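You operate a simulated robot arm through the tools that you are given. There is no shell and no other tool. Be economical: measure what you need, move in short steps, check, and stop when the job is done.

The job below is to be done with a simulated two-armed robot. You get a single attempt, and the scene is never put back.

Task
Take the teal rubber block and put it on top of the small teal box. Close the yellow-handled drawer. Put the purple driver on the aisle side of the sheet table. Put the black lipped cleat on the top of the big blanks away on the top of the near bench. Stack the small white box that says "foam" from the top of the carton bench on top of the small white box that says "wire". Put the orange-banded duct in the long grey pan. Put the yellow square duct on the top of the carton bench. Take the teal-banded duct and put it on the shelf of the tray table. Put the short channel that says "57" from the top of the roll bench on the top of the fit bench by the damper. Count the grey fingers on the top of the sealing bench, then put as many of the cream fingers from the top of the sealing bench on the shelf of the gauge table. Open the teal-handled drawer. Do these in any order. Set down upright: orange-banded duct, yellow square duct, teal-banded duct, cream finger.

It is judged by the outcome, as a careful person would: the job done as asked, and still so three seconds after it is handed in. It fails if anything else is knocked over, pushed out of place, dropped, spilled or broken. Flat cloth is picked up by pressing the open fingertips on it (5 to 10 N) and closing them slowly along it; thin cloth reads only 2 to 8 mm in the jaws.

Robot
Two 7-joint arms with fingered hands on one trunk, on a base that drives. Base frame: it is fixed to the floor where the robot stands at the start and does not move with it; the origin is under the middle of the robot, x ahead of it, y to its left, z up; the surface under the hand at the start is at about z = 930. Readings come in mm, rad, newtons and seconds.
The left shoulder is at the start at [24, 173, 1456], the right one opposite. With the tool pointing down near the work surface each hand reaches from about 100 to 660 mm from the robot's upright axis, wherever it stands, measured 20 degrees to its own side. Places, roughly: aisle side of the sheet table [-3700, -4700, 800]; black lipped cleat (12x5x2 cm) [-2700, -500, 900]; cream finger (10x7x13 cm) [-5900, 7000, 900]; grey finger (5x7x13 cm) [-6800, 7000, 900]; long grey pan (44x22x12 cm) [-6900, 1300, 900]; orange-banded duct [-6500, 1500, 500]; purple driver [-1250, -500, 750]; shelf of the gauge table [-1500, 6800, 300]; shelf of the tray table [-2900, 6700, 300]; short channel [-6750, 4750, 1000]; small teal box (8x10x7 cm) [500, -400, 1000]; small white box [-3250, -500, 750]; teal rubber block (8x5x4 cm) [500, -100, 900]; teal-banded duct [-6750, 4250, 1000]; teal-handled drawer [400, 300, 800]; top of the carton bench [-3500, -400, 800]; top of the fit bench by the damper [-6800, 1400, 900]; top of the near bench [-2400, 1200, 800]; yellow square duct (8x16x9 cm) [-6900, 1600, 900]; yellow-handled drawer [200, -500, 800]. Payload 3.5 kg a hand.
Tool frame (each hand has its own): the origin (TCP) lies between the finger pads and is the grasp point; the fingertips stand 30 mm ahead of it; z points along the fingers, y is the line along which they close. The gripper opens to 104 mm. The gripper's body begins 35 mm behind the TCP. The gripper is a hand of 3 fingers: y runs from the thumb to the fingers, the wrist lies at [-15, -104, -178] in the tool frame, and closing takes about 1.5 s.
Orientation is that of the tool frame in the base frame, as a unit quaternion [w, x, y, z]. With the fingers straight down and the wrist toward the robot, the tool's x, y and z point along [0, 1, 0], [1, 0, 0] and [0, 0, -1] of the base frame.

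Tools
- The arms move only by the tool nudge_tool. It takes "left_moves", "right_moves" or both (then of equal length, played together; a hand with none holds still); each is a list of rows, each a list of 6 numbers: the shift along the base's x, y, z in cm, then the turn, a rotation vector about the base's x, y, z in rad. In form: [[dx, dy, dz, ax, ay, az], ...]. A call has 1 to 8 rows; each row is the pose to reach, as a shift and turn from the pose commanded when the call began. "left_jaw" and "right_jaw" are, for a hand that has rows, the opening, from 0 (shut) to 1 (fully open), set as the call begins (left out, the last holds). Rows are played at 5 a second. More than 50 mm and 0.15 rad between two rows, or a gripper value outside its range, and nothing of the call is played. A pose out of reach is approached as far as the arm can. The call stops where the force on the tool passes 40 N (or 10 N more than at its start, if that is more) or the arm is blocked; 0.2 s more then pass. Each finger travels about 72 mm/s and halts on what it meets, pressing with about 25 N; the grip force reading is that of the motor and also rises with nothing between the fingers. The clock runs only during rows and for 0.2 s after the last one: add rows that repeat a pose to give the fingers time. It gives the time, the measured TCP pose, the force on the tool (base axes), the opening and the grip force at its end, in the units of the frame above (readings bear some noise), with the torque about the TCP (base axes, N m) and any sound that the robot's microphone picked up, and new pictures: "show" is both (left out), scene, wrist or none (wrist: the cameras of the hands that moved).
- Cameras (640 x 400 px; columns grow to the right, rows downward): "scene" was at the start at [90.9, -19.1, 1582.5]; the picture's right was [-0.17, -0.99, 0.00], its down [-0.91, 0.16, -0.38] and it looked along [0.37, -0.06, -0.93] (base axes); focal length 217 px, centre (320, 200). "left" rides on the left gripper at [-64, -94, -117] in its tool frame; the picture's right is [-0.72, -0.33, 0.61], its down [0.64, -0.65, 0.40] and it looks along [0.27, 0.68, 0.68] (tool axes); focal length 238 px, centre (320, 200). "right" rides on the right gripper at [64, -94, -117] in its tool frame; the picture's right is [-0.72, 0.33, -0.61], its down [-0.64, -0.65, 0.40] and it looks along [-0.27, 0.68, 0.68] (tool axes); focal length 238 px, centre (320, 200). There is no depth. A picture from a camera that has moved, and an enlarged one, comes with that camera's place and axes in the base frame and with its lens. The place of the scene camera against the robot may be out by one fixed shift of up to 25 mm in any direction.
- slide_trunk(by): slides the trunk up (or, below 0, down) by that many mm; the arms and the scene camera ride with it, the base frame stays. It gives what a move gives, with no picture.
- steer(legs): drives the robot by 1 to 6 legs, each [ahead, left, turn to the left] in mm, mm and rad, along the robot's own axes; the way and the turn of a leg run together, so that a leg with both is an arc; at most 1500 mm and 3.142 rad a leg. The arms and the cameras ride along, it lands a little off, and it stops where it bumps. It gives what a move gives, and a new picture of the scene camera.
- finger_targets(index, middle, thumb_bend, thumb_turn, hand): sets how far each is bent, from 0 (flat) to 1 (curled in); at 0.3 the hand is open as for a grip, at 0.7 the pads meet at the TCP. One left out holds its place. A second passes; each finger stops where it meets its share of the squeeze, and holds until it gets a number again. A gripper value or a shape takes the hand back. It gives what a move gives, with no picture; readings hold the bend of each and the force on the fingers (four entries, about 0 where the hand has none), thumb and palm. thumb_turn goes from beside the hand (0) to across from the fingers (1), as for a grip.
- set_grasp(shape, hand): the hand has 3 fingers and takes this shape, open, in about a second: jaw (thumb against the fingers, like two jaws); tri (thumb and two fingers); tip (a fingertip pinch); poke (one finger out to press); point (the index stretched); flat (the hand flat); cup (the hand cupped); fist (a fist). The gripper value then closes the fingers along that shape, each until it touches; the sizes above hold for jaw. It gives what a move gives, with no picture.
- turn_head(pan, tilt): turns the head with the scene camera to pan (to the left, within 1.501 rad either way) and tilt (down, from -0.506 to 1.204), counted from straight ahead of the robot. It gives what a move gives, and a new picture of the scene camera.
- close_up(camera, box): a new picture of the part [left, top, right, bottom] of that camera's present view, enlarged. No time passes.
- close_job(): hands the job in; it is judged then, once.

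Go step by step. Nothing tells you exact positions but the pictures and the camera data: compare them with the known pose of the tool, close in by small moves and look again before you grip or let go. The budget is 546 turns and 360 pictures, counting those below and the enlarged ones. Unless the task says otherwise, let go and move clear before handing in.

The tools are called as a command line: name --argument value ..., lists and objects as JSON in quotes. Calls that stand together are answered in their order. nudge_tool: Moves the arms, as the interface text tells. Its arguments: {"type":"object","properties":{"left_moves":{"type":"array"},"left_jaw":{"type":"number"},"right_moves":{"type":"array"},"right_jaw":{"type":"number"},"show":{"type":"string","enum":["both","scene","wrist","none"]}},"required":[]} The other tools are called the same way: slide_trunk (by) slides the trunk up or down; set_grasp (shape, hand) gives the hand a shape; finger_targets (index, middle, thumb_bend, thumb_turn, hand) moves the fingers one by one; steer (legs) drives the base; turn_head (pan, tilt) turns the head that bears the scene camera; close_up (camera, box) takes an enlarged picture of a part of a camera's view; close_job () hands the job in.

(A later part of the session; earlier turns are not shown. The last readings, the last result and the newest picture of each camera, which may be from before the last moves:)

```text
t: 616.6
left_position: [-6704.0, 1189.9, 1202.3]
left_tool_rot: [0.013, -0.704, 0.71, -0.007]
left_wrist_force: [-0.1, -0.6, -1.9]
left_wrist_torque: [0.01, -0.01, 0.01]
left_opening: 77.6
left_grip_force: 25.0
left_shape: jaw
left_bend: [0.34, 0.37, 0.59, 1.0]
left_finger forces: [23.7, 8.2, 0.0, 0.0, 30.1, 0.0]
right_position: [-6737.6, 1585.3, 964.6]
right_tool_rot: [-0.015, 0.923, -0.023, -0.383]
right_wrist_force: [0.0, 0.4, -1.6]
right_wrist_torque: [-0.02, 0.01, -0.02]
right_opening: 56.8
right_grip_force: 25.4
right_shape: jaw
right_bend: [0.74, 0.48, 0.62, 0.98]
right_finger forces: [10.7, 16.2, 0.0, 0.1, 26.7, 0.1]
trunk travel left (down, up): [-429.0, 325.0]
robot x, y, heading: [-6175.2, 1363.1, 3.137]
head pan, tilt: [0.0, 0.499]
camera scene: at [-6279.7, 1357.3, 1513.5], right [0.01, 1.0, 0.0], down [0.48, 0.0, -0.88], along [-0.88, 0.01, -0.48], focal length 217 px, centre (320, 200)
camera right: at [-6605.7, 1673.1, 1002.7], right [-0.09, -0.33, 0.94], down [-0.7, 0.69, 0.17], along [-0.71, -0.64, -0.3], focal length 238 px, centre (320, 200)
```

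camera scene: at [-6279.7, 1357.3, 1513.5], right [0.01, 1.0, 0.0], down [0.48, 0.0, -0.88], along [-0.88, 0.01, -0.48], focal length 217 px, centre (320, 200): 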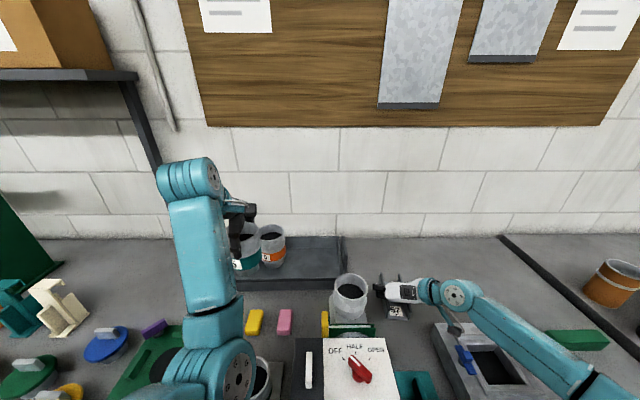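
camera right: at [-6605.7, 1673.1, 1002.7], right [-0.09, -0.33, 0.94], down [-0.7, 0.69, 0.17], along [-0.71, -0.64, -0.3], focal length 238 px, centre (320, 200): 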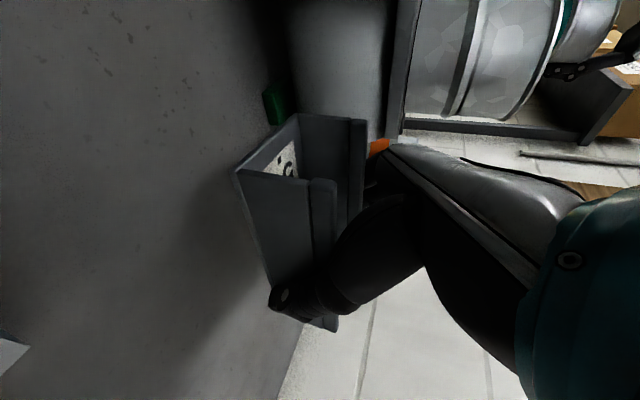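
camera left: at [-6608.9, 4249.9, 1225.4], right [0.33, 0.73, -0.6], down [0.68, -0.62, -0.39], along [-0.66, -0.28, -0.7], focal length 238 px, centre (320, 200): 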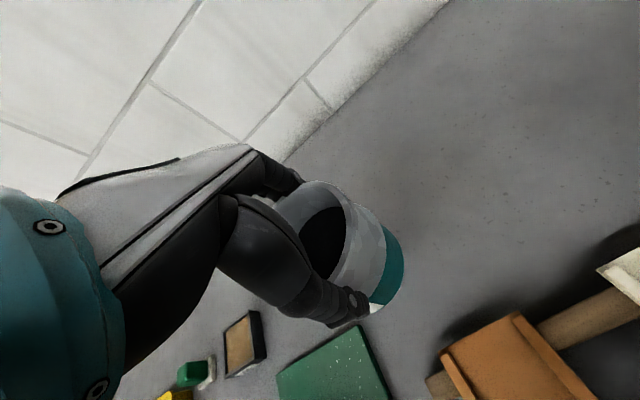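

nudge_tool --right_moves '[[0, 0, -1, 0, 0, 0], [0, 0, -2, 0, 0, 0], [0, 0, -3, 0, 0, 0]]' --show "none"

nudge_tool --right_moves '[[0, 0, -0.5, 0, 0, 0], [0, 0, -1, 0, 0, 0]]' --show "none"

nudge_tool --right_moves '[[0, 0, -0.5, 0, 0, 0], [0, 0, -1, 0, 0, 0]]' --show "none"

```text
t: 617.4
left_position: [-6704.6, 1189.8, 1203.5]
left_tool_rot: [0.012, -0.704, 0.71, -0.008]
left_wrist_force: [0.5, 0.1, -2.4]
left_wrist_torque: [0.0, 0.01, -0.01]
left_opening: 77.3
left_grip_force: 25.2
left_shape: jaw
left_bend: [0.34, 0.37, 0.59, 1.0]
left_finger forces: [23.7, 8.4, 0.0, 0.1, 30.0, 0.0]
right_position: [-6740.3, 1586.9, 937.5]
right_tool_rot: [-0.014, 0.924, -0.024, -0.383]
right_wrist_force: [1.1, -0.1, -0.8]
right_wrist_torque: [0.02, 0.06, 0.02]
right_opening: 56.6
right_grip_force: 25.0
right_shape: jaw
right_bend: [0.74, 0.48, 0.62, 0.98]
right_finger forces: [10.7, 16.1, 0.0, 0.0, 26.6, 0.0]
trunk travel left (down, up): [-429.0, 325.0]
robot x, y, heading: [-6176.2, 1369.2, 3.132]
head pan, tilt: [0.0, 0.499]
```

```text
t: 618.0
left_position: [-6705.4, 1188.8, 1202.5]
left_tool_rot: [0.011, -0.704, 0.711, -0.007]
left_wrist_force: [1.1, 0.3, -2.4]
left_wrist_torque: [0.01, 0.01, 0.01]
left_opening: 77.5
left_grip_force: 24.8
left_shape: jaw
left_bend: [0.34, 0.37, 0.59, 1.0]
left_finger forces: [23.7, 8.3, 0.0, 0.0, 30.2, 0.0]
right_position: [-6739.9, 1586.9, 926.2]
right_tool_rot: [-0.014, 0.923, -0.022, -0.383]
right_wrist_force: [-0.3, -0.8, -1.7]
right_wrist_torque: [-0.03, 0.01, 0.0]
right_opening: 56.6
right_grip_force: 24.7
right_shape: jaw
right_bend: [0.74, 0.48, 0.62, 0.98]
right_finger forces: [10.6, 16.2, 0.0, 0.0, 26.7, 0.0]
trunk travel left (down, up): [-429.0, 325.0]
robot x, y, heading: [-6174.1, 1365.5, 3.133]
head pan, tilt: [0.0, 0.499]
```

```text
t: 618.6
left_position: [-6705.6, 1189.8, 1202.4]
left_tool_rot: [0.012, -0.704, 0.71, -0.007]
left_wrist_force: [0.0, 0.0, -2.2]
left_wrist_torque: [0.02, 0.05, 0.02]
left_opening: 77.3
left_grip_force: 25.1
left_shape: jaw
left_bend: [0.34, 0.37, 0.59, 1.0]
left_finger forces: [23.7, 8.3, 0.0, 0.1, 30.1, 0.0]
right_position: [-6740.7, 1586.7, 916.4]
right_tool_rot: [-0.014, 0.923, -0.024, -0.383]
right_wrist_force: [0.8, -0.2, -0.5]
right_wrist_torque: [0.04, -0.03, -0.07]
right_opening: 56.4
right_grip_force: 25.4
right_shape: jaw
right_bend: [0.74, 0.48, 0.62, 0.98]
right_finger forces: [10.7, 16.3, 0.0, 0.0, 26.7, 0.0]
trunk travel left (down, up): [-429.0, 325.0]
robot x, y, heading: [-6172.8, 1368.9, 3.138]
head pan, tilt: [0.0, 0.499]
```

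nudge_tool --right_moves '[[0, 0, -0.4, 0, 0, 0], [0, 0, -0.8, 0, 0, 0]]' --show "none"

nudge_tool --right_moves '[[0, 0, -0.4, 0, 0, 0], [0, 0, -0.8, 0, 0, 0]]' --show "wrist"

```text
t: 619.2
left_position: [-6704.4, 1189.1, 1203.8]
left_tool_rot: [0.011, -0.704, 0.71, -0.006]
left_wrist_force: [0.3, 0.6, -2.8]
left_wrist_torque: [-0.03, 0.01, 0.05]
left_opening: 77.5
left_grip_force: 25.3
left_shape: jaw
left_bend: [0.34, 0.37, 0.59, 1.0]
left_finger forces: [23.8, 8.2, 0.1, 0.0, 30.1, 0.0]
right_position: [-6740.5, 1588.0, 908.6]
right_tool_rot: [-0.014, 0.923, -0.023, -0.384]
right_wrist_force: [1.5, 0.7, 6.4]
right_wrist_torque: [0.69, -1.0, -0.03]
right_opening: 56.5
right_grip_force: 25.1
right_shape: jaw
right_bend: [0.74, 0.48, 0.62, 0.98]
right_finger forces: [10.8, 16.2, 0.1, 0.0, 26.7, 0.1]
trunk travel left (down, up): [-429.0, 325.0]
robot x, y, heading: [-6172.1, 1365.2, 3.136]
head pan, tilt: [0.0, 0.499]
```

```text
t: 619.7
left_position: [-6703.8, 1189.4, 1203.2]
left_tool_rot: [0.012, -0.704, 0.71, -0.007]
left_wrist_force: [-0.3, 0.2, -1.9]
left_wrist_torque: [-0.01, -0.03, 0.01]
left_opening: 77.4
left_grip_force: 25.1
left_shape: jaw
left_bend: [0.34, 0.37, 0.59, 1.0]
left_finger forces: [23.7, 8.3, 0.0, 0.0, 30.1, 0.0]
right_position: [-6744.8, 1587.6, 910.9]
right_tool_rot: [-0.013, 0.921, -0.024, -0.388]
right_wrist_force: [8.9, -2.1, 22.2]
right_wrist_torque: [2.23, -3.01, -1.08]
right_opening: 56.4
right_grip_force: 24.9
right_shape: jaw
right_bend: [0.74, 0.48, 0.62, 0.98]
right_finger forces: [10.7, 16.3, 0.0, 0.1, 26.6, 0.0]
trunk travel left (down, up): [-429.0, 325.0]
robot x, y, heading: [-6176.1, 1364.8, 3.135]
head pan, tilt: [0.0, 0.499]
stopped in row 2 (right hand): the force on the tool passed its limit at 46 N (the readings are from after the stop); the commanded pose is now the measured one
camera right: at [-6609.5, 1674.2, 947.0], right [-0.08, -0.33, 0.94], down [-0.7, 0.69, 0.18], along [-0.71, -0.64, -0.29], focal length 238 px, centre (320, 200)
```

right: 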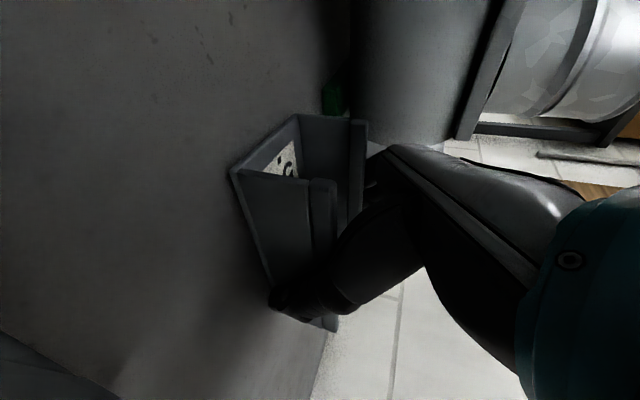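

That force has a large torque: my wrist is touching the HATCH fixture's knob, not the bench. I'll lift at once and look.

nudge_tool --right_moves '[[0, 0, 1.5, 0, 0, 0], [0, 0, 3, 0, 0, 0], [-1, 0, 5, 0, 0, 0]]' --show "scene"

close_up --camera "scene" --box '[320, 240, 600, 400]'

```text
t: 620.5
left_position: [-6705.9, 1189.5, 1203.5]
left_tool_rot: [0.013, -0.704, 0.71, -0.007]
left_wrist_force: [-0.1, -0.4, -2.1]
left_wrist_torque: [0.0, -0.01, 0.02]
left_opening: 77.5
left_grip_force: 25.0
left_shape: jaw
left_bend: [0.34, 0.37, 0.59, 1.0]
left_finger forces: [23.6, 8.3, 0.0, 0.0, 30.0, 0.1]
right_position: [-6753.1, 1588.8, 958.1]
right_tool_rot: [-0.015, 0.922, -0.024, -0.386]
right_wrist_force: [-0.8, 1.0, -0.9]
right_wrist_torque: [-0.01, 0.04, -0.02]
right_opening: 56.3
right_grip_force: 25.5
right_shape: jaw
right_bend: [0.74, 0.48, 0.62, 0.98]
right_finger forces: [10.6, 16.1, 0.0, 0.1, 26.7, 0.1]
trunk travel left (down, up): [-429.0, 325.0]
robot x, y, heading: [-6174.1, 1361.7, 3.131]
head pan, tilt: [0.0, 0.499]
camera scene: at [-6279.7, 1357.4, 1513.5], right [0.01, 1.0, 0.0], down [0.48, 0.0, -0.88], along [-0.88, 0.01, -0.48], focal length 217 px, centre (320, 200)
```

scene: 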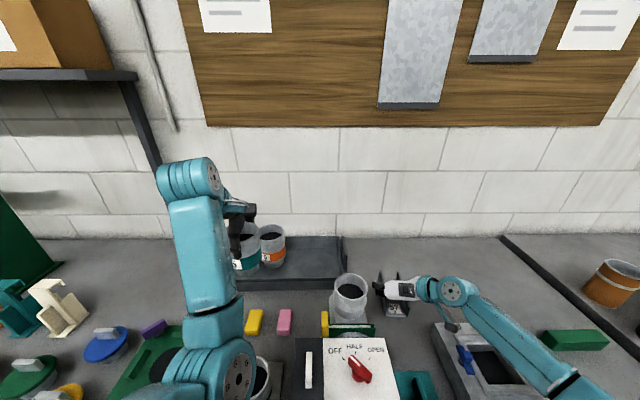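

```text
2.29 times, centred on (460, 320) of scene
camera zoom: at [-6279.7, 1357.4, 1513.5], right [0.01, 1.0, 0.0], down [0.48, 0.0, -0.88], along [-0.88, 0.01, -0.48], focal length 496 px, centre (0, -74)
```

zoom: 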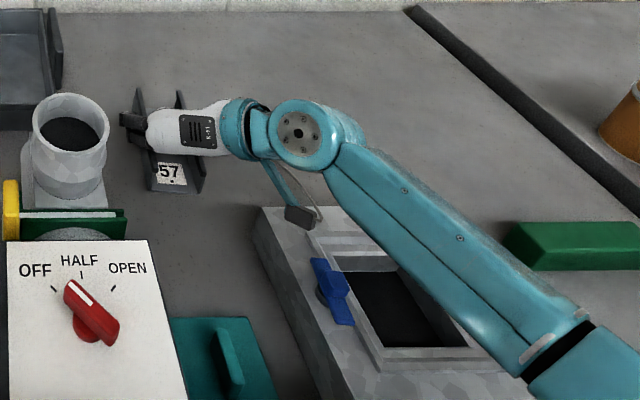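

The HATCH fixture is unmoved. I'll set the channel further back instead, where my wrist clears it.

steer --legs '[[0, -70, 0]]'

slide_trunk --by -40

nudge_tool --right_moves '[[-2, -2, 2, 0, 0, 0], [-5, -4, 4, 0, 0, 0], [-8, -6, 4, 0, 0, 0], [-8, -6, 1, 0, 0, 0], [-8, -6, -2, 0, 0, 0]]' --show "both"

```text
t: 621.5
left_position: [-6704.0, 1258.6, 1203.0]
left_tool_rot: [0.011, -0.705, 0.709, -0.007]
left_wrist_force: [0.5, 0.3, -2.2]
left_wrist_torque: [0.0, 0.01, 0.02]
left_opening: 77.4
left_grip_force: 25.0
left_shape: jaw
left_bend: [0.34, 0.37, 0.59, 1.0]
left_finger forces: [23.7, 8.3, 0.0, 0.1, 30.1, 0.0]
right_position: [-6751.6, 1656.8, 957.9]
right_tool_rot: [-0.013, 0.922, -0.024, -0.386]
right_wrist_force: [0.4, -0.5, -0.5]
right_wrist_torque: [-0.05, 0.03, 0.05]
right_opening: 56.4
right_grip_force: 25.2
right_shape: jaw
right_bend: [0.74, 0.48, 0.62, 0.98]
right_finger forces: [10.8, 16.2, 0.0, 0.0, 26.7, 0.0]
trunk travel left (down, up): [-429.0, 325.0]
robot x, y, heading: [-6172.7, 1432.9, 3.137]
head pan, tilt: [0.0, 0.499]
camera scene: at [-6278.9, 1426.8, 1513.5], right [0.01, 1.0, 0.0], down [0.48, 0.0, -0.88], along [-0.88, 0.01, -0.48], focal length 217 px, centre (320, 200)
```

scene: 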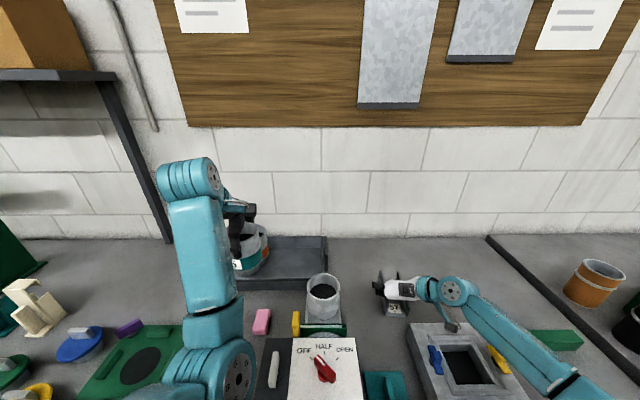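

```text
t: 622.4
left_position: [-6704.8, 1256.8, 1163.3]
left_tool_rot: [0.012, -0.704, 0.71, -0.007]
left_wrist_force: [0.7, -0.8, -2.3]
left_wrist_torque: [0.03, 0.0, 0.0]
left_opening: 77.6
left_grip_force: 24.9
left_shape: jaw
left_bend: [0.34, 0.37, 0.59, 1.0]
left_finger forces: [23.6, 8.3, 0.0, 0.0, 30.2, 0.0]
right_position: [-6752.9, 1657.3, 917.5]
right_tool_rot: [-0.014, 0.922, -0.023, -0.386]
right_wrist_force: [-0.2, 0.2, -1.2]
right_wrist_torque: [0.02, 0.01, -0.02]
right_opening: 56.5
right_grip_force: 25.5
right_shape: jaw
right_bend: [0.74, 0.48, 0.62, 0.98]
right_finger forces: [10.7, 16.0, 0.0, 0.1, 26.7, 0.0]
trunk travel left (down, up): [-389.0, 365.0]
robot x, y, heading: [-6172.9, 1435.1, 3.135]
head pan, tilt: [0.0, 0.499]
```

```text
t: 623.5
left_position: [-6702.2, 1256.6, 1165.5]
left_tool_rot: [0.01, -0.705, 0.709, -0.006]
left_wrist_force: [0.8, 0.0, -1.8]
left_wrist_torque: [0.02, -0.01, 0.03]
left_opening: 77.5
left_grip_force: 24.8
left_shape: jaw
left_bend: [0.34, 0.37, 0.59, 1.0]
left_finger forces: [23.5, 8.3, 0.0, 0.0, 30.1, 0.0]
right_position: [-6833.1, 1595.3, 905.8]
right_tool_rot: [-0.013, 0.919, -0.025, -0.394]
right_wrist_force: [1.8, 3.3, 30.3]
right_wrist_torque: [-0.09, -0.37, 0.06]
right_opening: 55.3
right_grip_force: 25.5
right_shape: jaw
right_bend: [0.74, 0.49, 0.62, 1.0]
right_finger forces: [26.5, 16.0, 0.0, 0.1, 35.8, 0.0]
trunk travel left (down, up): [-389.0, 365.0]
robot x, y, heading: [-6173.5, 1435.8, 3.131]
head pan, tilt: [0.0, 0.499]
camera scene: at [-6284.1, 1424.5, 1474.2], right [0.01, 1.0, 0.0], down [0.48, 0.0, -0.88], along [-0.88, 0.01, -0.48], focal length 217 px, centre (320, 200)
camera right: at [-6699.2, 1681.9, 940.0], right [-0.07, -0.32, 0.94], down [-0.7, 0.69, 0.19], along [-0.71, -0.64, -0.27], focal length 238 px, centre (320, 200)
```

scene: 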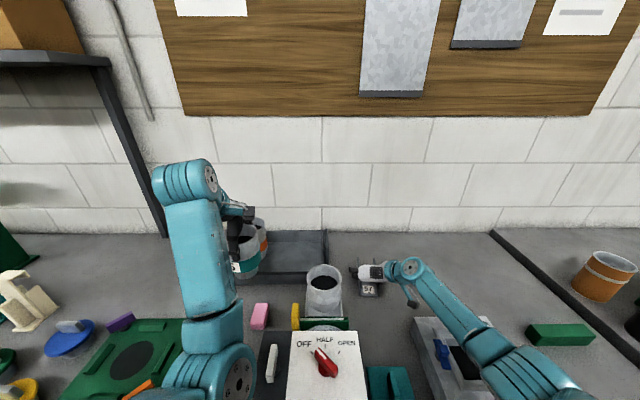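
right: 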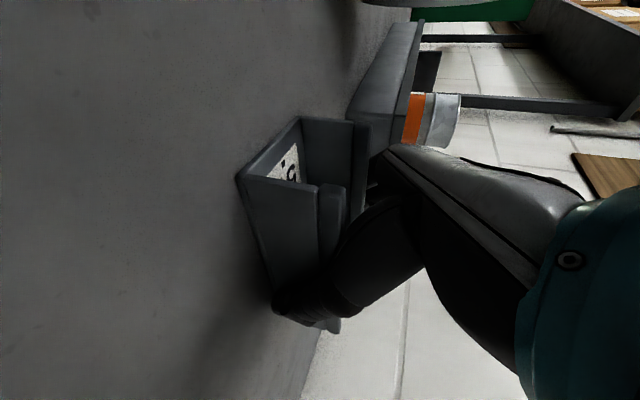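

Now the channel itself is on the bench. Ease, open and withdraw.

nudge_tool --right_moves '[[0, 0, 0.8, 0, 0, 0], [0, 0, 0.8, 0, 0, 0], [0, 0, 0.8, 0, 0, 0], [0, 0, 0.8, 0, 0, 0], [0, 0, 0.8, 0, 0, 0]]' --right_jaw 1 --show "none"

nudge_tool --right_moves '[[0.5, 0, 1.5, 0, 0, 0], [2, 0, 4, 0, 0, 0], [4, 0, 8, 0, 0, 0], [6, 0, 12, 0, 0, 0], [8, 0, 16, 0, 0, 0]]' --show "scene"

close_up --camera "scene" --box '[280, 220, 480, 360]'

```text
t: 624.8
left_position: [-6703.2, 1258.9, 1163.7]
left_tool_rot: [0.013, -0.705, 0.709, -0.006]
left_wrist_force: [0.2, 0.5, -2.3]
left_wrist_torque: [0.02, 0.01, 0.0]
left_opening: 77.6
left_grip_force: 25.2
left_shape: jaw
left_bend: [0.34, 0.37, 0.59, 1.0]
left_finger forces: [23.7, 8.3, 0.0, 0.0, 30.1, 0.1]
right_position: [-6830.3, 1597.4, 906.8]
right_tool_rot: [-0.014, 0.922, -0.023, -0.387]
right_wrist_force: [-4.9, 2.2, 13.4]
right_wrist_torque: [0.1, -0.52, 0.08]
right_opening: 104.0
right_grip_force: 0.0
right_shape: jaw
right_bend: [0.3, 0.3, 0.3, 1.0]
right_finger forces: [6.2, 0.1, 0.0, 0.0, 9.6, 0.0]
trunk travel left (down, up): [-389.0, 365.0]
robot x, y, heading: [-6173.9, 1436.5, 3.14]
head pan, tilt: [0.0, 0.499]
```

```text
t: 626.0
left_position: [-6703.4, 1257.6, 1163.9]
left_tool_rot: [0.011, -0.705, 0.71, -0.007]
left_wrist_force: [0.2, -0.5, -2.3]
left_wrist_torque: [-0.01, -0.01, -0.04]
left_opening: 77.5
left_grip_force: 25.3
left_shape: jaw
left_bend: [0.34, 0.37, 0.59, 1.0]
left_finger forces: [23.6, 8.4, 0.0, 0.0, 30.1, 0.0]
right_position: [-6751.6, 1601.3, 1066.3]
right_tool_rot: [-0.014, 0.922, -0.024, -0.386]
right_wrist_force: [-0.2, 0.0, 0.2]
right_wrist_torque: [0.0, -0.01, 0.0]
right_opening: 103.9
right_grip_force: 0.1
right_shape: jaw
right_bend: [0.3, 0.3, 0.3, 0.98]
right_finger forces: [0.0, 0.1, 0.1, 0.1, 0.0, 0.0]
trunk travel left (down, up): [-389.0, 365.0]
robot x, y, heading: [-6175.6, 1435.5, 3.132]
head pan, tilt: [0.0, 0.499]
camera scene: at [-6287.4, 1425.7, 1473.3], right [0.01, 1.0, 0.0], down [0.48, 0.0, -0.88], along [-0.88, 0.01, -0.48], focal length 217 px, centre (320, 200)
```

scene: 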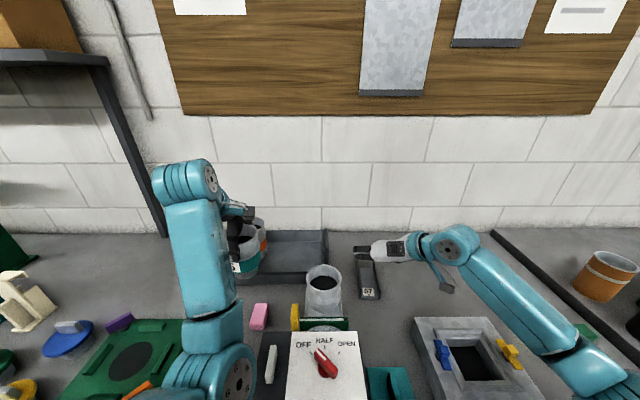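

```text
2.86 times, centred on (380, 290) of scene
camera zoom: at [-6287.4, 1425.7, 1473.3], right [0.01, 1.0, 0.0], down [0.48, 0.0, -0.88], along [-0.88, 0.01, -0.48], focal length 620 px, centre (149, -57)
```

zoom: 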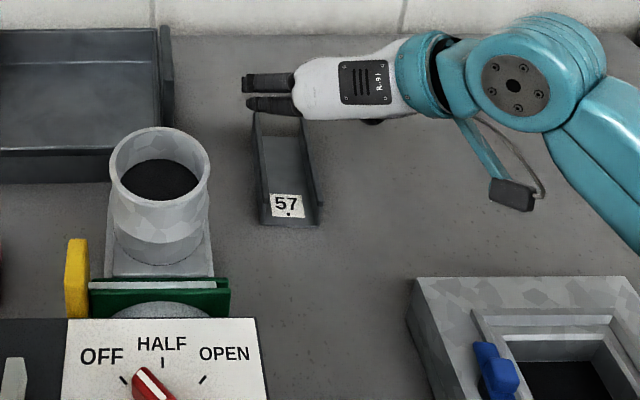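

Channel 57 is beside the damper. Now I'll back out, restore the right hand, and take the teal-banded duct to the tray table.

slide_trunk --by 100

steer --legs '[[-650, 0, 0]]'

nudge_tool --right_moves '[[0, 0, 0, 0, -0.13, 0], [0, 0, 0, 0, -0.26, 0], [0, 0, 0, 0, -0.39, 0], [0, 0, 0, 0, -0.52, 0], [2, 0, 0, 0, -0.65, 0], [4, 0, 0, 0, -0.79, 0]]' --show "none"

nudge_tool --right_moves '[[2, 1, 0, 0, 0, -0.13], [4, 2, 0, 0, 0, -0.26], [6, 3, 0, 0, 0, -0.39], [8, 4, 0, 0, 0, -0.52], [10, 5, 0, 0, 0, -0.65], [12, 7, 0, 0, 0, -0.78], [13, 9, 0, 0, 0, -0.91], [14, 11, 0, 0, 0, -1.04]]' --show "none"

nudge_tool --right_moves '[[0, 1, 0, 0, 0, -0.13], [0, 2, 0, 0, 0, -0.26], [0, 3, 0, 0, 0, -0.39], [0, 4, 0, 0, 0, -0.48]]' --show "none"

steer --legs '[[0, 0, -1.57], [1500, 0, 0], [1500, 0, 0]]'

```text
t: 627.3
left_position: [-6704.1, 1257.6, 1263.0]
left_tool_rot: [0.012, -0.705, 0.709, -0.007]
left_wrist_force: [0.0, 0.6, -2.6]
left_wrist_torque: [0.01, -0.01, 0.03]
left_opening: 77.6
left_grip_force: 24.6
left_shape: jaw
left_bend: [0.34, 0.37, 0.59, 1.0]
left_finger forces: [23.5, 8.3, 0.0, 0.0, 30.0, 0.0]
right_position: [-6752.3, 1595.9, 1165.2]
right_tool_rot: [-0.013, 0.922, -0.024, -0.386]
right_wrist_force: [0.1, -0.7, 0.6]
right_wrist_torque: [0.0, 0.0, -0.03]
right_opening: 103.8
right_grip_force: 0.0
right_shape: jaw
right_bend: [0.3, 0.3, 0.3, 0.98]
right_finger forces: [0.1, 0.1, 0.0, 0.0, 0.0, 0.0]
trunk travel left (down, up): [-489.0, 265.0]
robot x, y, heading: [-6175.5, 1431.9, 3.136]
head pan, tilt: [0.0, 0.499]
```

```text
t: 630.8
left_position: [-6064.0, 1249.8, 1262.7]
left_tool_rot: [-0.012, 0.711, -0.704, 0.007]
left_wrist_force: [0.3, -0.3, -3.2]
left_wrist_torque: [-0.03, 0.04, 0.02]
left_opening: 77.2
left_grip_force: 25.0
left_shape: jaw
left_bend: [0.34, 0.37, 0.59, 1.0]
left_finger forces: [23.6, 8.3, 0.1, 0.0, 30.0, 0.1]
right_position: [-6119.3, 1588.0, 1166.8]
right_tool_rot: [-0.011, 0.922, -0.016, -0.386]
right_wrist_force: [0.2, 0.1, 0.0]
right_wrist_torque: [0.01, -0.01, -0.01]
right_opening: 103.8
right_grip_force: 0.1
right_shape: jaw
right_bend: [0.3, 0.3, 0.3, 0.98]
right_finger forces: [0.0, 0.1, 0.1, 0.0, 0.0, 0.0]
trunk travel left (down, up): [-489.0, 265.0]
robot x, y, heading: [-5536.6, 1434.4, -3.133]
head pan, tilt: [0.0, 0.499]
camera scene: at [-5632.7, 1424.2, 1573.9], right [-0.01, 1.0, 0.0], down [0.48, 0.0, -0.88], along [-0.88, -0.01, -0.48], focal length 217 px, centre (320, 200)
```

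scene: 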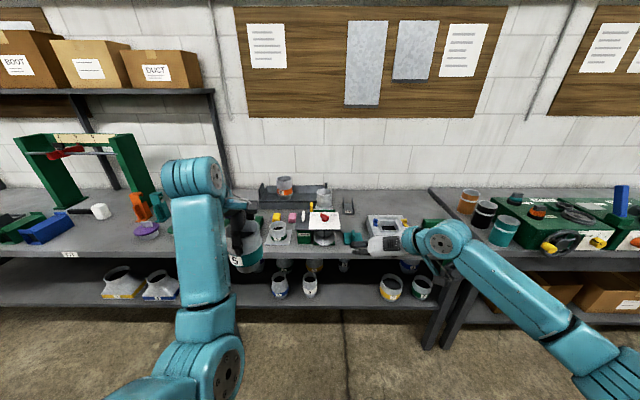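

```text
t: 632.2
left_position: [-6065.9, 1249.0, 1262.3]
left_tool_rot: [-0.012, 0.71, -0.704, 0.007]
left_wrist_force: [0.9, -0.4, -1.6]
left_wrist_torque: [0.01, 0.02, -0.01]
left_opening: 77.3
left_grip_force: 24.8
left_shape: jaw
left_bend: [0.34, 0.37, 0.59, 1.0]
left_finger forces: [23.5, 8.3, 0.1, 0.0, 30.0, 0.1]
right_position: [-6078.5, 1585.7, 1167.9]
right_tool_rot: [-0.016, 1.0, -0.01, 0.0]
right_wrist_force: [0.3, -0.3, -0.8]
right_wrist_torque: [0.02, 0.0, 0.0]
right_opening: 104.0
right_grip_force: 0.1
right_shape: jaw
right_bend: [0.3, 0.3, 0.3, 0.98]
right_finger forces: [0.1, 0.1, 0.0, 0.1, 0.0, 0.1]
trunk travel left (down, up): [-489.0, 265.0]
robot x, y, heading: [-5539.3, 1434.0, -3.133]
head pan, tilt: [0.0, 0.499]
```

```text
t: 634.0
left_position: [-6064.0, 1250.7, 1263.2]
left_tool_rot: [-0.012, 0.71, -0.704, 0.006]
left_wrist_force: [0.7, -0.1, -1.3]
left_wrist_torque: [0.04, -0.01, -0.01]
left_opening: 77.5
left_grip_force: 25.6
left_shape: jaw
left_bend: [0.34, 0.37, 0.59, 1.0]
left_finger forces: [23.5, 8.2, 0.0, 0.0, 30.0, 0.0]
right_position: [-5939.0, 1698.8, 1168.0]
right_tool_rot: [-0.014, 0.862, -0.507, 0.006]
right_wrist_force: [0.4, -0.8, 0.0]
right_wrist_torque: [-0.01, 0.01, 0.01]
right_opening: 103.9
right_grip_force: 0.0
right_shape: jaw
right_bend: [0.3, 0.3, 0.3, 0.98]
right_finger forces: [0.1, 0.0, 0.0, 0.1, 0.0, 0.0]
trunk travel left (down, up): [-489.0, 265.0]
robot x, y, heading: [-5535.9, 1434.9, -3.133]
head pan, tilt: [0.0, 0.499]
```

```text
t: 635.0
left_position: [-6066.7, 1249.3, 1264.0]
left_tool_rot: [-0.012, 0.71, -0.704, 0.007]
left_wrist_force: [1.3, 0.4, -3.0]
left_wrist_torque: [0.01, -0.02, -0.02]
left_opening: 77.0
left_grip_force: 25.1
left_shape: jaw
left_bend: [0.34, 0.37, 0.59, 1.0]
left_finger forces: [23.5, 8.3, 0.0, 0.0, 29.9, 0.1]
right_position: [-5939.3, 1736.2, 1166.6]
right_tool_rot: [-0.013, 0.717, -0.697, 0.009]
right_wrist_force: [0.7, -0.8, -0.3]
right_wrist_torque: [0.0, -0.02, -0.01]
right_opening: 104.0
right_grip_force: 0.0
right_shape: jaw
right_bend: [0.3, 0.3, 0.3, 0.98]
right_finger forces: [0.0, 0.0, 0.0, 0.0, 0.0, 0.1]
trunk travel left (down, up): [-489.0, 265.0]
robot x, y, heading: [-5537.8, 1434.4, -3.137]
head pan, tilt: [0.0, 0.499]
```

```text
t: 653.3
left_position: [-5763.2, 4960.1, 1263.0]
left_tool_rot: [0.004, -0.009, 1.0, -0.014]
left_wrist_force: [0.1, -0.4, -2.2]
left_wrist_torque: [0.02, -0.01, 0.01]
left_opening: 77.1
left_grip_force: 25.3
left_shape: jaw
left_bend: [0.35, 0.37, 0.59, 1.0]
left_finger forces: [23.0, 8.0, 0.0, 0.1, 28.7, 0.1]
right_position: [-5273.3, 4840.1, 1164.7]
right_tool_rot: [0.002, -0.02, 1.0, -0.016]
right_wrist_force: [-0.2, -0.4, 0.2]
right_wrist_torque: [0.01, 0.0, -0.01]
right_opening: 104.0
right_grip_force: 0.0
right_shape: jaw
right_bend: [0.3, 0.3, 0.3, 0.98]
right_finger forces: [0.1, 0.1, 0.0, 0.0, 0.0, 0.0]
trunk travel left (down, up): [-489.0, 265.0]
robot x, y, heading: [-5571.2, 4438.9, 1.591]
head pan, tilt: [0.0, 0.499]
camera scene: at [-5555.7, 4540.5, 1573.9], right [1.0, 0.02, 0.0], down [0.01, -0.48, -0.88], along [-0.02, 0.88, -0.48], focal length 217 px, centre (320, 200)
```

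scene: 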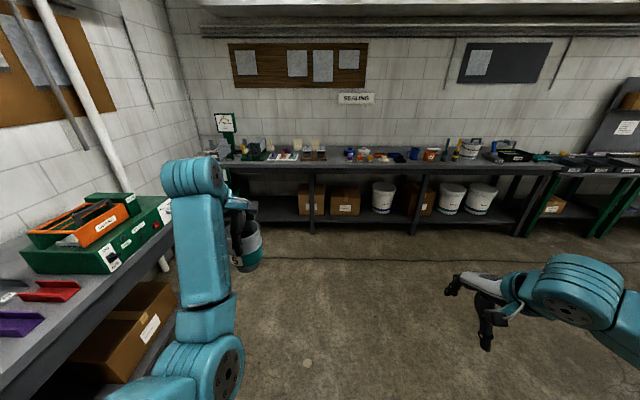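

The sealing bench is ahead. I'll look right toward the tray and gauge tables before driving on.

turn_head --pan -1.1 --tilt 0.3

close_up --camera "scene" --box '[0, 80, 400, 300]'

```text
t: 654.6
left_position: [-5764.1, 4962.5, 1262.7]
left_tool_rot: [0.003, -0.009, 1.0, -0.013]
left_wrist_force: [0.5, -0.4, -2.0]
left_wrist_torque: [-0.02, 0.0, -0.02]
left_opening: 77.2
left_grip_force: 25.4
left_shape: jaw
left_bend: [0.35, 0.37, 0.59, 1.0]
left_finger forces: [22.9, 8.1, 0.0, 0.1, 28.9, 0.0]
right_position: [-5274.5, 4840.6, 1165.2]
right_tool_rot: [0.002, -0.02, 1.0, -0.016]
right_wrist_force: [0.7, 0.2, 0.2]
right_wrist_torque: [0.0, 0.01, 0.02]
right_opening: 103.4
right_grip_force: 0.1
right_shape: jaw
right_bend: [0.3, 0.3, 0.3, 0.98]
right_finger forces: [0.0, 0.0, 0.1, 0.1, 0.0, 0.0]
trunk travel left (down, up): [-489.0, 265.0]
robot x, y, heading: [-5574.2, 4439.6, 1.592]
head pan, tilt: [-1.1, 0.3]
camera scene: at [-5471.6, 4493.5, 1592.3], right [0.47, -0.88, 0.0], down [-0.26, -0.14, -0.96], along [0.84, 0.45, -0.3], focal length 217 px, centre (320, 200)
```

scene: 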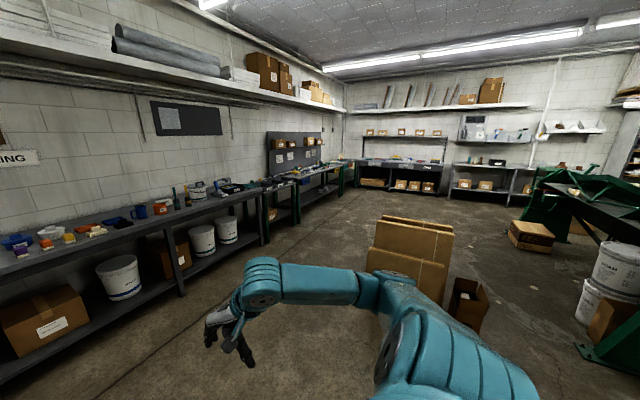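

```text
1.60 times, centred on (200, 190) of scene
camera zoom: at [-5471.6, 4493.5, 1592.3], right [0.47, -0.88, 0.0], down [-0.26, -0.14, -0.96], along [0.84, 0.45, -0.3], focal length 347 px, centre (512, 216)
```

zoom: 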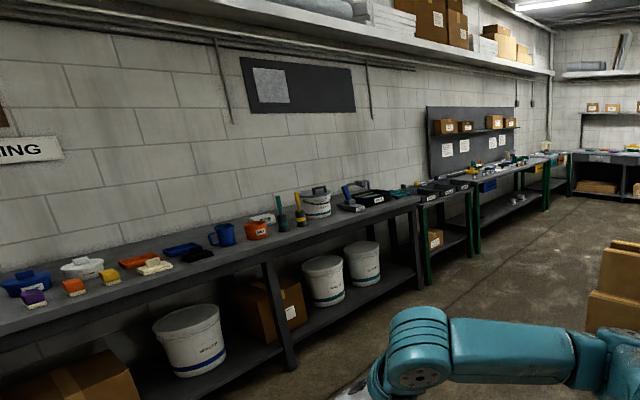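

Floor cartons are around [-3400,4500]; a lane along y≈5650 is clear. Driving there toward the tray table.

steer --legs '[[1150, 0, -0.02], [0, -1300, 0], [0, -1300, 0]]'

turn_head --pan 0 --tilt 0.6

```text
t: 672.7
left_position: [-3096.8, 5928.5, 1262.1]
left_tool_rot: [0.004, 0.021, 1.0, -0.014]
left_wrist_force: [-0.7, -0.6, -1.7]
left_wrist_torque: [0.02, -0.03, 0.01]
left_opening: 77.3
left_grip_force: 24.7
left_shape: jaw
left_bend: [0.35, 0.37, 0.59, 1.0]
left_finger forces: [22.8, 8.1, 0.1, 0.1, 28.9, 0.0]
right_position: [-2615.6, 5777.9, 1165.2]
right_tool_rot: [0.002, 0.012, 1.0, -0.016]
right_wrist_force: [0.1, 0.6, -0.1]
right_wrist_torque: [-0.01, 0.01, 0.02]
right_opening: 103.7
right_grip_force: 0.1
right_shape: jaw
right_bend: [0.3, 0.3, 0.3, 0.98]
right_finger forces: [0.0, 0.0, 0.0, 0.0, 0.1, 0.1]
trunk travel left (down, up): [-489.0, 265.0]
robot x, y, heading: [-2935.8, 5393.8, 1.53]
head pan, tilt: [-1.1, 0.3]
camera scene: at [-2833.3, 5445.3, 1592.3], right [0.42, -0.91, 0.0], down [-0.27, -0.12, -0.96], along [0.87, 0.4, -0.3], focal length 217 px, centre (320, 200)
```

scene: 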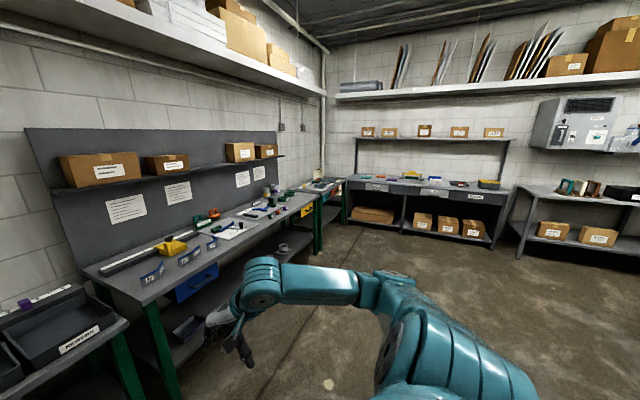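

```text
t: 674.1
left_position: [-3096.9, 5929.4, 1263.6]
left_tool_rot: [0.004, 0.02, 1.0, -0.015]
left_wrist_force: [-0.6, -0.2, -1.7]
left_wrist_torque: [0.04, -0.01, 0.0]
left_opening: 77.2
left_grip_force: 25.1
left_shape: jaw
left_bend: [0.35, 0.37, 0.59, 1.0]
left_finger forces: [23.0, 7.9, 0.0, 0.1, 28.9, 0.0]
right_position: [-2616.4, 5778.1, 1166.2]
right_tool_rot: [0.001, 0.011, 1.0, -0.016]
right_wrist_force: [-0.1, -0.5, 0.4]
right_wrist_torque: [0.02, 0.02, 0.0]
right_opening: 103.7
right_grip_force: 0.0
right_shape: jaw
right_bend: [0.3, 0.3, 0.3, 0.98]
right_finger forces: [0.0, 0.0, 0.0, 0.0, 0.1, 0.1]
trunk travel left (down, up): [-489.0, 265.0]
robot x, y, heading: [-2937.2, 5395.7, 1.531]
head pan, tilt: [0.0, 0.6]
camera scene: at [-2914.6, 5494.8, 1564.8], right [1.0, -0.04, 0.0], down [-0.02, -0.56, -0.83], along [0.04, 0.82, -0.56], focal length 217 px, centre (320, 200)
```

scene: 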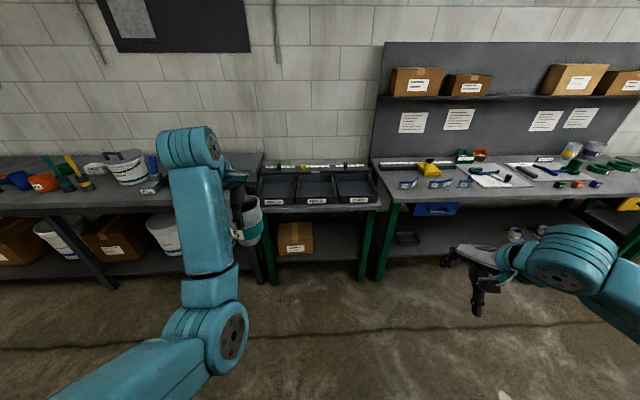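

The tray table (three black trays) has a lower shelf with one carton; its right part is free, about [-2720,6680], shelf z≈290. I'll tuck the right hand, position, and then crouch.

nudge_tool --right_moves '[[0, -3, 2, 0, 0, 0], [0, -6, 4, 0, 0, 0], [0, -9, 6, 0, 0, 0], [0, -12, 8, 0, 0, 0], [0, -14, 10, 0, 0, 0]]' --show "none"

steer --legs '[[0, -380, 0.04], [450, 0, 0]]'

slide_trunk --by -300

nudge_tool --left_moves '[[0, 0, 0, 0, 0, 0]]' --show "both"

```text
t: 675.3
left_position: [-3096.0, 5928.4, 1262.9]
left_tool_rot: [0.003, 0.021, 1.0, -0.012]
left_wrist_force: [-0.2, -0.2, -2.3]
left_wrist_torque: [-0.04, 0.0, 0.0]
left_opening: 77.2
left_grip_force: 24.7
left_shape: jaw
left_bend: [0.35, 0.37, 0.59, 1.0]
left_finger forces: [22.9, 8.1, 0.1, 0.0, 29.0, 0.0]
right_position: [-2573.2, 5689.0, 1286.0]
right_tool_rot: [0.002, 0.01, 1.0, -0.016]
right_wrist_force: [0.5, -1.1, 0.5]
right_wrist_torque: [0.05, 0.04, 0.02]
right_opening: 103.7
right_grip_force: 0.0
right_shape: jaw
right_bend: [0.3, 0.3, 0.3, 0.98]
right_finger forces: [0.0, 0.0, 0.0, 0.1, 0.1, 0.0]
right hand out of reach, approached as far as the arm can: row 2, 3, 4, 5
trunk travel left (down, up): [-489.0, 265.0]
robot x, y, heading: [-2940.3, 5393.0, 1.528]
head pan, tilt: [0.0, 0.6]
```

```text
t: 680.1
left_position: [-2752.8, 6378.0, 1262.6]
left_tool_rot: [0.003, -0.008, 1.0, -0.015]
left_wrist_force: [-0.1, -0.1, -2.5]
left_wrist_torque: [0.0, 0.0, 0.02]
left_opening: 77.2
left_grip_force: 25.7
left_shape: jaw
left_bend: [0.35, 0.37, 0.59, 1.0]
left_finger forces: [22.8, 8.0, 0.0, 0.0, 28.8, 0.0]
right_position: [-2215.9, 6171.1, 1285.3]
right_tool_rot: [0.001, -0.019, 1.0, -0.017]
right_wrist_force: [-0.4, 0.4, -0.1]
right_wrist_torque: [-0.01, 0.02, 0.05]
right_opening: 104.3
right_grip_force: 0.1
right_shape: jaw
right_bend: [0.3, 0.3, 0.3, 0.98]
right_finger forces: [0.1, 0.1, 0.0, 0.0, 0.1, 0.1]
trunk travel left (down, up): [-489.0, 265.0]
robot x, y, heading: [-2562.7, 5853.2, 1.591]
head pan, tilt: [0.0, 0.6]
camera scene: at [-2545.4, 5954.5, 1564.8], right [1.0, 0.02, 0.0], down [0.01, -0.57, -0.82], along [-0.01, 0.82, -0.57], focal length 217 px, centre (320, 200)
```

scene: 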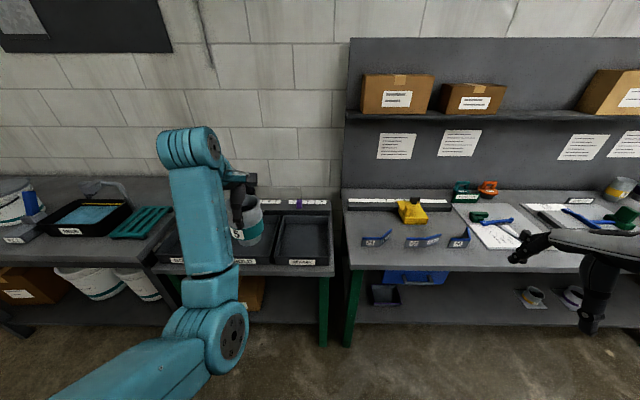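

```text
t: 683.1
left_position: [-2753.0, 6404.3, 896.9]
left_tool_rot: [0.004, -0.009, 0.997, -0.082]
left_wrist_force: [0.5, -0.6, -2.1]
left_wrist_torque: [0.05, 0.0, -0.06]
left_opening: 77.1
left_grip_force: 25.5
left_shape: jaw
left_bend: [0.35, 0.37, 0.59, 1.0]
left_finger forces: [22.8, 8.1, 0.1, 0.0, 28.8, 0.0]
right_position: [-2217.0, 6217.3, 927.1]
right_tool_rot: [0.002, -0.019, 0.993, -0.118]
right_wrist_force: [-0.6, -0.5, -0.1]
right_wrist_torque: [-0.01, 0.02, 0.03]
right_opening: 104.1
right_grip_force: 0.0
right_shape: jaw
right_bend: [0.3, 0.3, 0.3, 0.98]
right_finger forces: [0.1, 0.1, 0.0, 0.0, 0.0, 0.0]
trunk travel left (down, up): [-189.0, 565.0]
robot x, y, heading: [-2561.1, 5855.4, 1.589]
head pan, tilt: [0.0, 0.6]
```

```text
t: 683.5
left_position: [-2753.4, 6403.3, 897.1]
left_tool_rot: [0.004, -0.009, 0.997, -0.082]
left_wrist_force: [-0.3, 0.3, -2.3]
left_wrist_torque: [0.0, 0.01, -0.02]
left_opening: 77.4
left_grip_force: 25.5
left_shape: jaw
left_bend: [0.35, 0.37, 0.59, 1.0]
left_finger forces: [23.0, 8.0, 0.1, 0.0, 28.7, 0.0]
right_position: [-2216.4, 6216.4, 927.6]
right_tool_rot: [0.001, -0.019, 0.993, -0.12]
right_wrist_force: [0.4, 0.0, -0.4]
right_wrist_torque: [0.03, 0.0, 0.0]
right_opening: 104.0
right_grip_force: 0.1
right_shape: jaw
right_bend: [0.3, 0.3, 0.3, 0.98]
right_finger forces: [0.0, 0.0, 0.1, 0.0, 0.0, 0.0]
trunk travel left (down, up): [-189.0, 565.0]
robot x, y, heading: [-2563.1, 5850.9, 1.59]
head pan, tilt: [0.0, 0.6]
camera scene: at [-2547.1, 6050.3, 1260.0], right [1.0, 0.02, 0.0], down [0.01, -0.56, -0.83], along [-0.01, 0.82, -0.57], focal length 217 px, centre (320, 200)
camera left: at [-2688.5, 6330.7, 1028.3], right [0.73, -0.41, -0.55], down [-0.63, -0.72, -0.3], along [-0.27, 0.56, -0.78], focal length 238 px, centre (320, 200)
```

scene: 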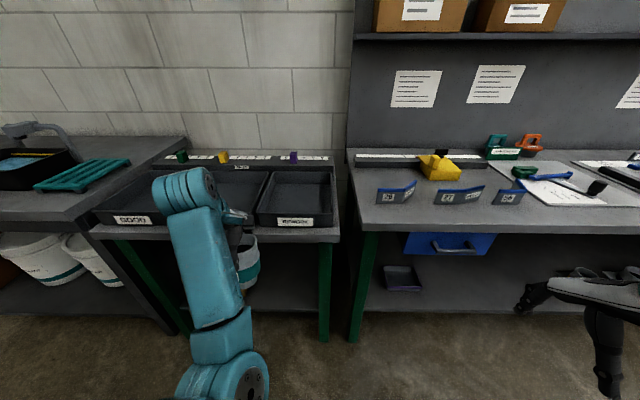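
left: 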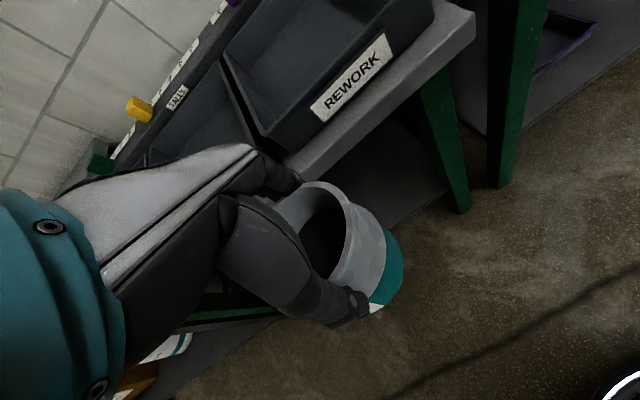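

Right. I'll crouch the rest of the way, level the left hand, and lower the duct in front of the shelf.

slide_trunk --by -180

nudge_tool --left_moves '[[0.3, 0, -3, 0.06, 0, 0], [0.6, 0, -6, 0.12, 0, 0], [0.9, 0, -9, 0.18, 0, 0], [1.2, 0, -12, 0.2, 0, 0], [1.5, 0, -16, 0.2, 0, 0]]' --show "none"

```text
t: 685.5
left_position: [-2753.5, 6423.8, 613.2]
left_tool_rot: [0.004, -0.009, 0.98, -0.196]
left_wrist_force: [0.8, -0.7, -1.8]
left_wrist_torque: [0.06, -0.01, -0.04]
left_opening: 77.2
left_grip_force: 25.1
left_shape: jaw
left_bend: [0.35, 0.37, 0.6, 1.0]
left_finger forces: [23.1, 8.0, 0.1, 0.0, 28.4, 0.0]
right_position: [-2216.4, 6250.4, 686.2]
right_tool_rot: [0.0, -0.019, 0.971, -0.237]
right_wrist_force: [0.4, 0.1, 1.1]
right_wrist_torque: [-0.01, -0.03, -0.01]
right_opening: 104.3
right_grip_force: 0.0
right_shape: jaw
right_bend: [0.3, 0.3, 0.3, 0.98]
right_finger forces: [0.1, 0.1, 0.1, 0.0, 0.0, 0.0]
trunk travel left (down, up): [-9.0, 745.0]
robot x, y, heading: [-2564.2, 5855.0, 1.592]
head pan, tilt: [0.0, 0.6]
```

```text
t: 686.7
left_position: [-2745.8, 6434.4, 459.1]
left_tool_rot: [0.001, -0.012, 0.996, -0.088]
left_wrist_force: [-0.2, -1.2, -1.9]
left_wrist_torque: [0.03, -0.02, 0.0]
left_opening: 77.1
left_grip_force: 24.7
left_shape: jaw
left_bend: [0.35, 0.37, 0.59, 1.0]
left_finger forces: [22.7, 8.1, 0.1, 0.0, 28.6, 0.0]
right_position: [-2217.0, 6250.5, 687.1]
right_tool_rot: [0.0, -0.019, 0.971, -0.238]
right_wrist_force: [-0.2, 0.4, -0.5]
right_wrist_torque: [-0.01, 0.01, 0.01]
right_opening: 104.1
right_grip_force: 0.1
right_shape: jaw
right_bend: [0.3, 0.3, 0.3, 0.98]
right_finger forces: [0.0, 0.1, 0.0, 0.0, 0.1, 0.1]
trunk travel left (down, up): [-9.0, 745.0]
robot x, y, heading: [-2563.2, 5853.3, 1.584]
head pan, tilt: [0.0, 0.6]
```

nudge_tool --left_moves '[[0.5, 0, 0, 0.09, 0, 0], [1, 0, 0, 0.176, 0, 0], [1, 3, 0, 0.176, 0, 0], [1, 6, 0, 0.176, 0, 0]]' --show "both"

```text
t: 687.7
left_position: [-2726.4, 6483.2, 451.2]
left_tool_rot: [0.007, -0.007, 1.0, -0.011]
left_wrist_force: [0.0, -0.2, -1.4]
left_wrist_torque: [0.02, -0.03, 0.01]
left_opening: 77.1
left_grip_force: 25.2
left_shape: jaw
left_bend: [0.35, 0.37, 0.59, 1.0]
left_finger forces: [22.7, 8.2, 0.0, 0.0, 29.2, 0.0]
right_position: [-2217.1, 6249.4, 688.6]
right_tool_rot: [0.001, -0.019, 0.971, -0.238]
right_wrist_force: [-0.2, -0.5, 0.8]
right_wrist_torque: [0.0, 0.02, 0.02]
right_opening: 104.0
right_grip_force: 0.0
right_shape: jaw
right_bend: [0.3, 0.3, 0.3, 0.98]
right_finger forces: [0.0, 0.0, 0.1, 0.1, 0.0, 0.1]
trunk travel left (down, up): [-9.0, 745.0]
robot x, y, heading: [-2559.0, 5850.8, 1.584]
head pan, tilt: [0.0, 0.6]
camera scene: at [-2549.1, 6155.5, 1068.7], right [1.0, 0.02, 0.0], down [0.01, -0.56, -0.82], along [-0.01, 0.82, -0.57], focal length 217 px, centre (320, 200)
camera left: at [-2662.1, 6392.2, 570.7], right [0.73, -0.33, -0.6], down [-0.62, -0.67, -0.4], along [-0.27, 0.67, -0.7], focal length 238 px, centre (320, 200)
```

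scene: 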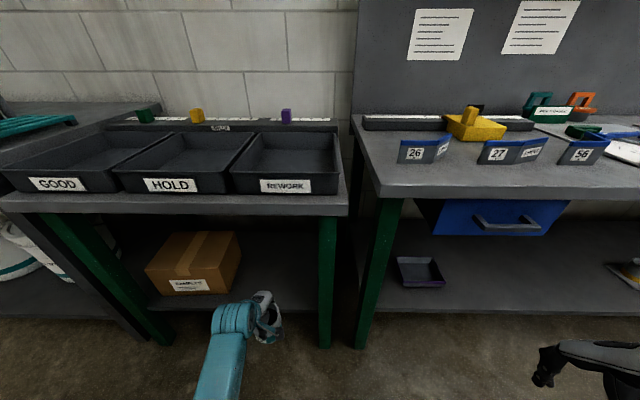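
left: 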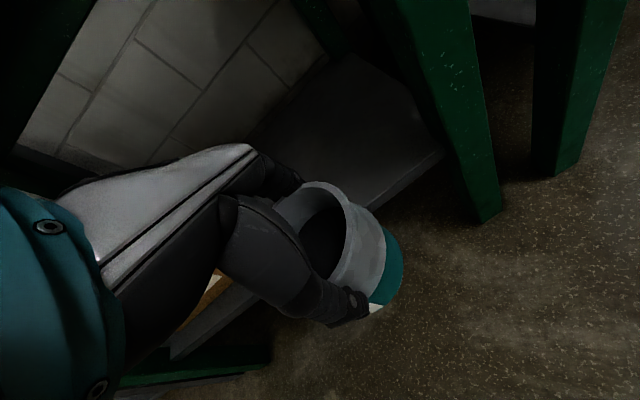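

The shelf right of the carton is free; its front edge is at y≈6570. Moving the duct in over the shelf.

nudge_tool --left_moves '[[0, 4, 0, 0, 0, 0], [0, 8, 0, 0, 0, 0], [0, 12, 0, 0, 0, 0], [0, 16, 0, 0, 0, 0], [0, 19.5, 0, 0, 0, 0]]' --show "both"

```text
t: 688.9
left_position: [-2725.4, 6650.9, 471.3]
left_tool_rot: [0.006, -0.008, 1.0, -0.009]
left_wrist_force: [0.1, -1.2, -3.3]
left_wrist_torque: [0.03, -0.03, -0.03]
left_opening: 76.4
left_grip_force: 24.5
left_shape: jaw
left_bend: [0.36, 0.37, 0.6, 1.0]
left_finger forces: [22.2, 8.5, 0.0, 0.0, 29.6, 0.1]
left hand out of reach, approached as far as the arm can: row 5
right_position: [-2216.4, 6250.2, 687.7]
right_tool_rot: [-0.001, -0.018, 0.971, -0.237]
right_wrist_force: [-0.3, -0.1, -0.3]
right_wrist_torque: [0.05, 0.01, 0.02]
right_opening: 103.8
right_grip_force: 0.0
right_shape: jaw
right_bend: [0.3, 0.3, 0.3, 0.98]
right_finger forces: [0.0, 0.0, 0.0, 0.0, 0.0, 0.0]
trunk travel left (down, up): [-9.0, 745.0]
robot x, y, heading: [-2562.3, 5855.2, 1.587]
head pan, tilt: [0.0, 0.6]
camera scene: at [-2548.7, 6154.8, 1068.9], right [1.0, 0.02, 0.0], down [0.01, -0.56, -0.83], along [-0.01, 0.83, -0.56], focal length 217 px, centre (320, 200)
camera left: at [-2661.9, 6559.6, 590.4], right [0.73, -0.33, -0.6], down [-0.62, -0.67, -0.4], along [-0.27, 0.67, -0.69], focal length 238 px, centre (320, 200)
```

scene: 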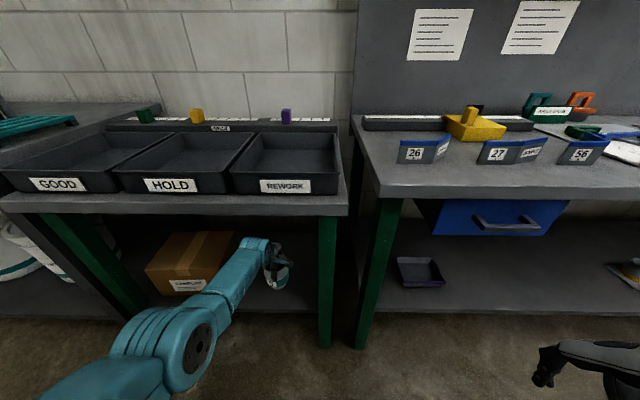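
left: 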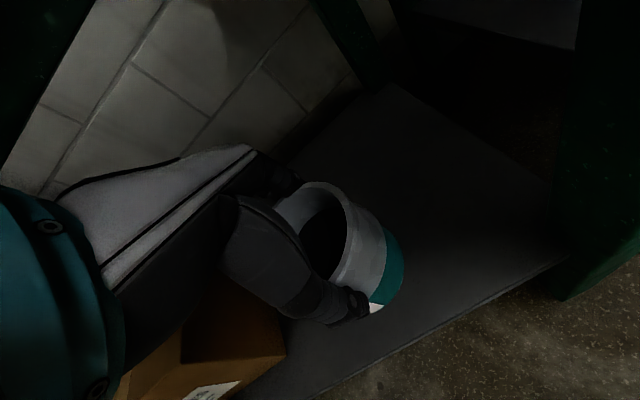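

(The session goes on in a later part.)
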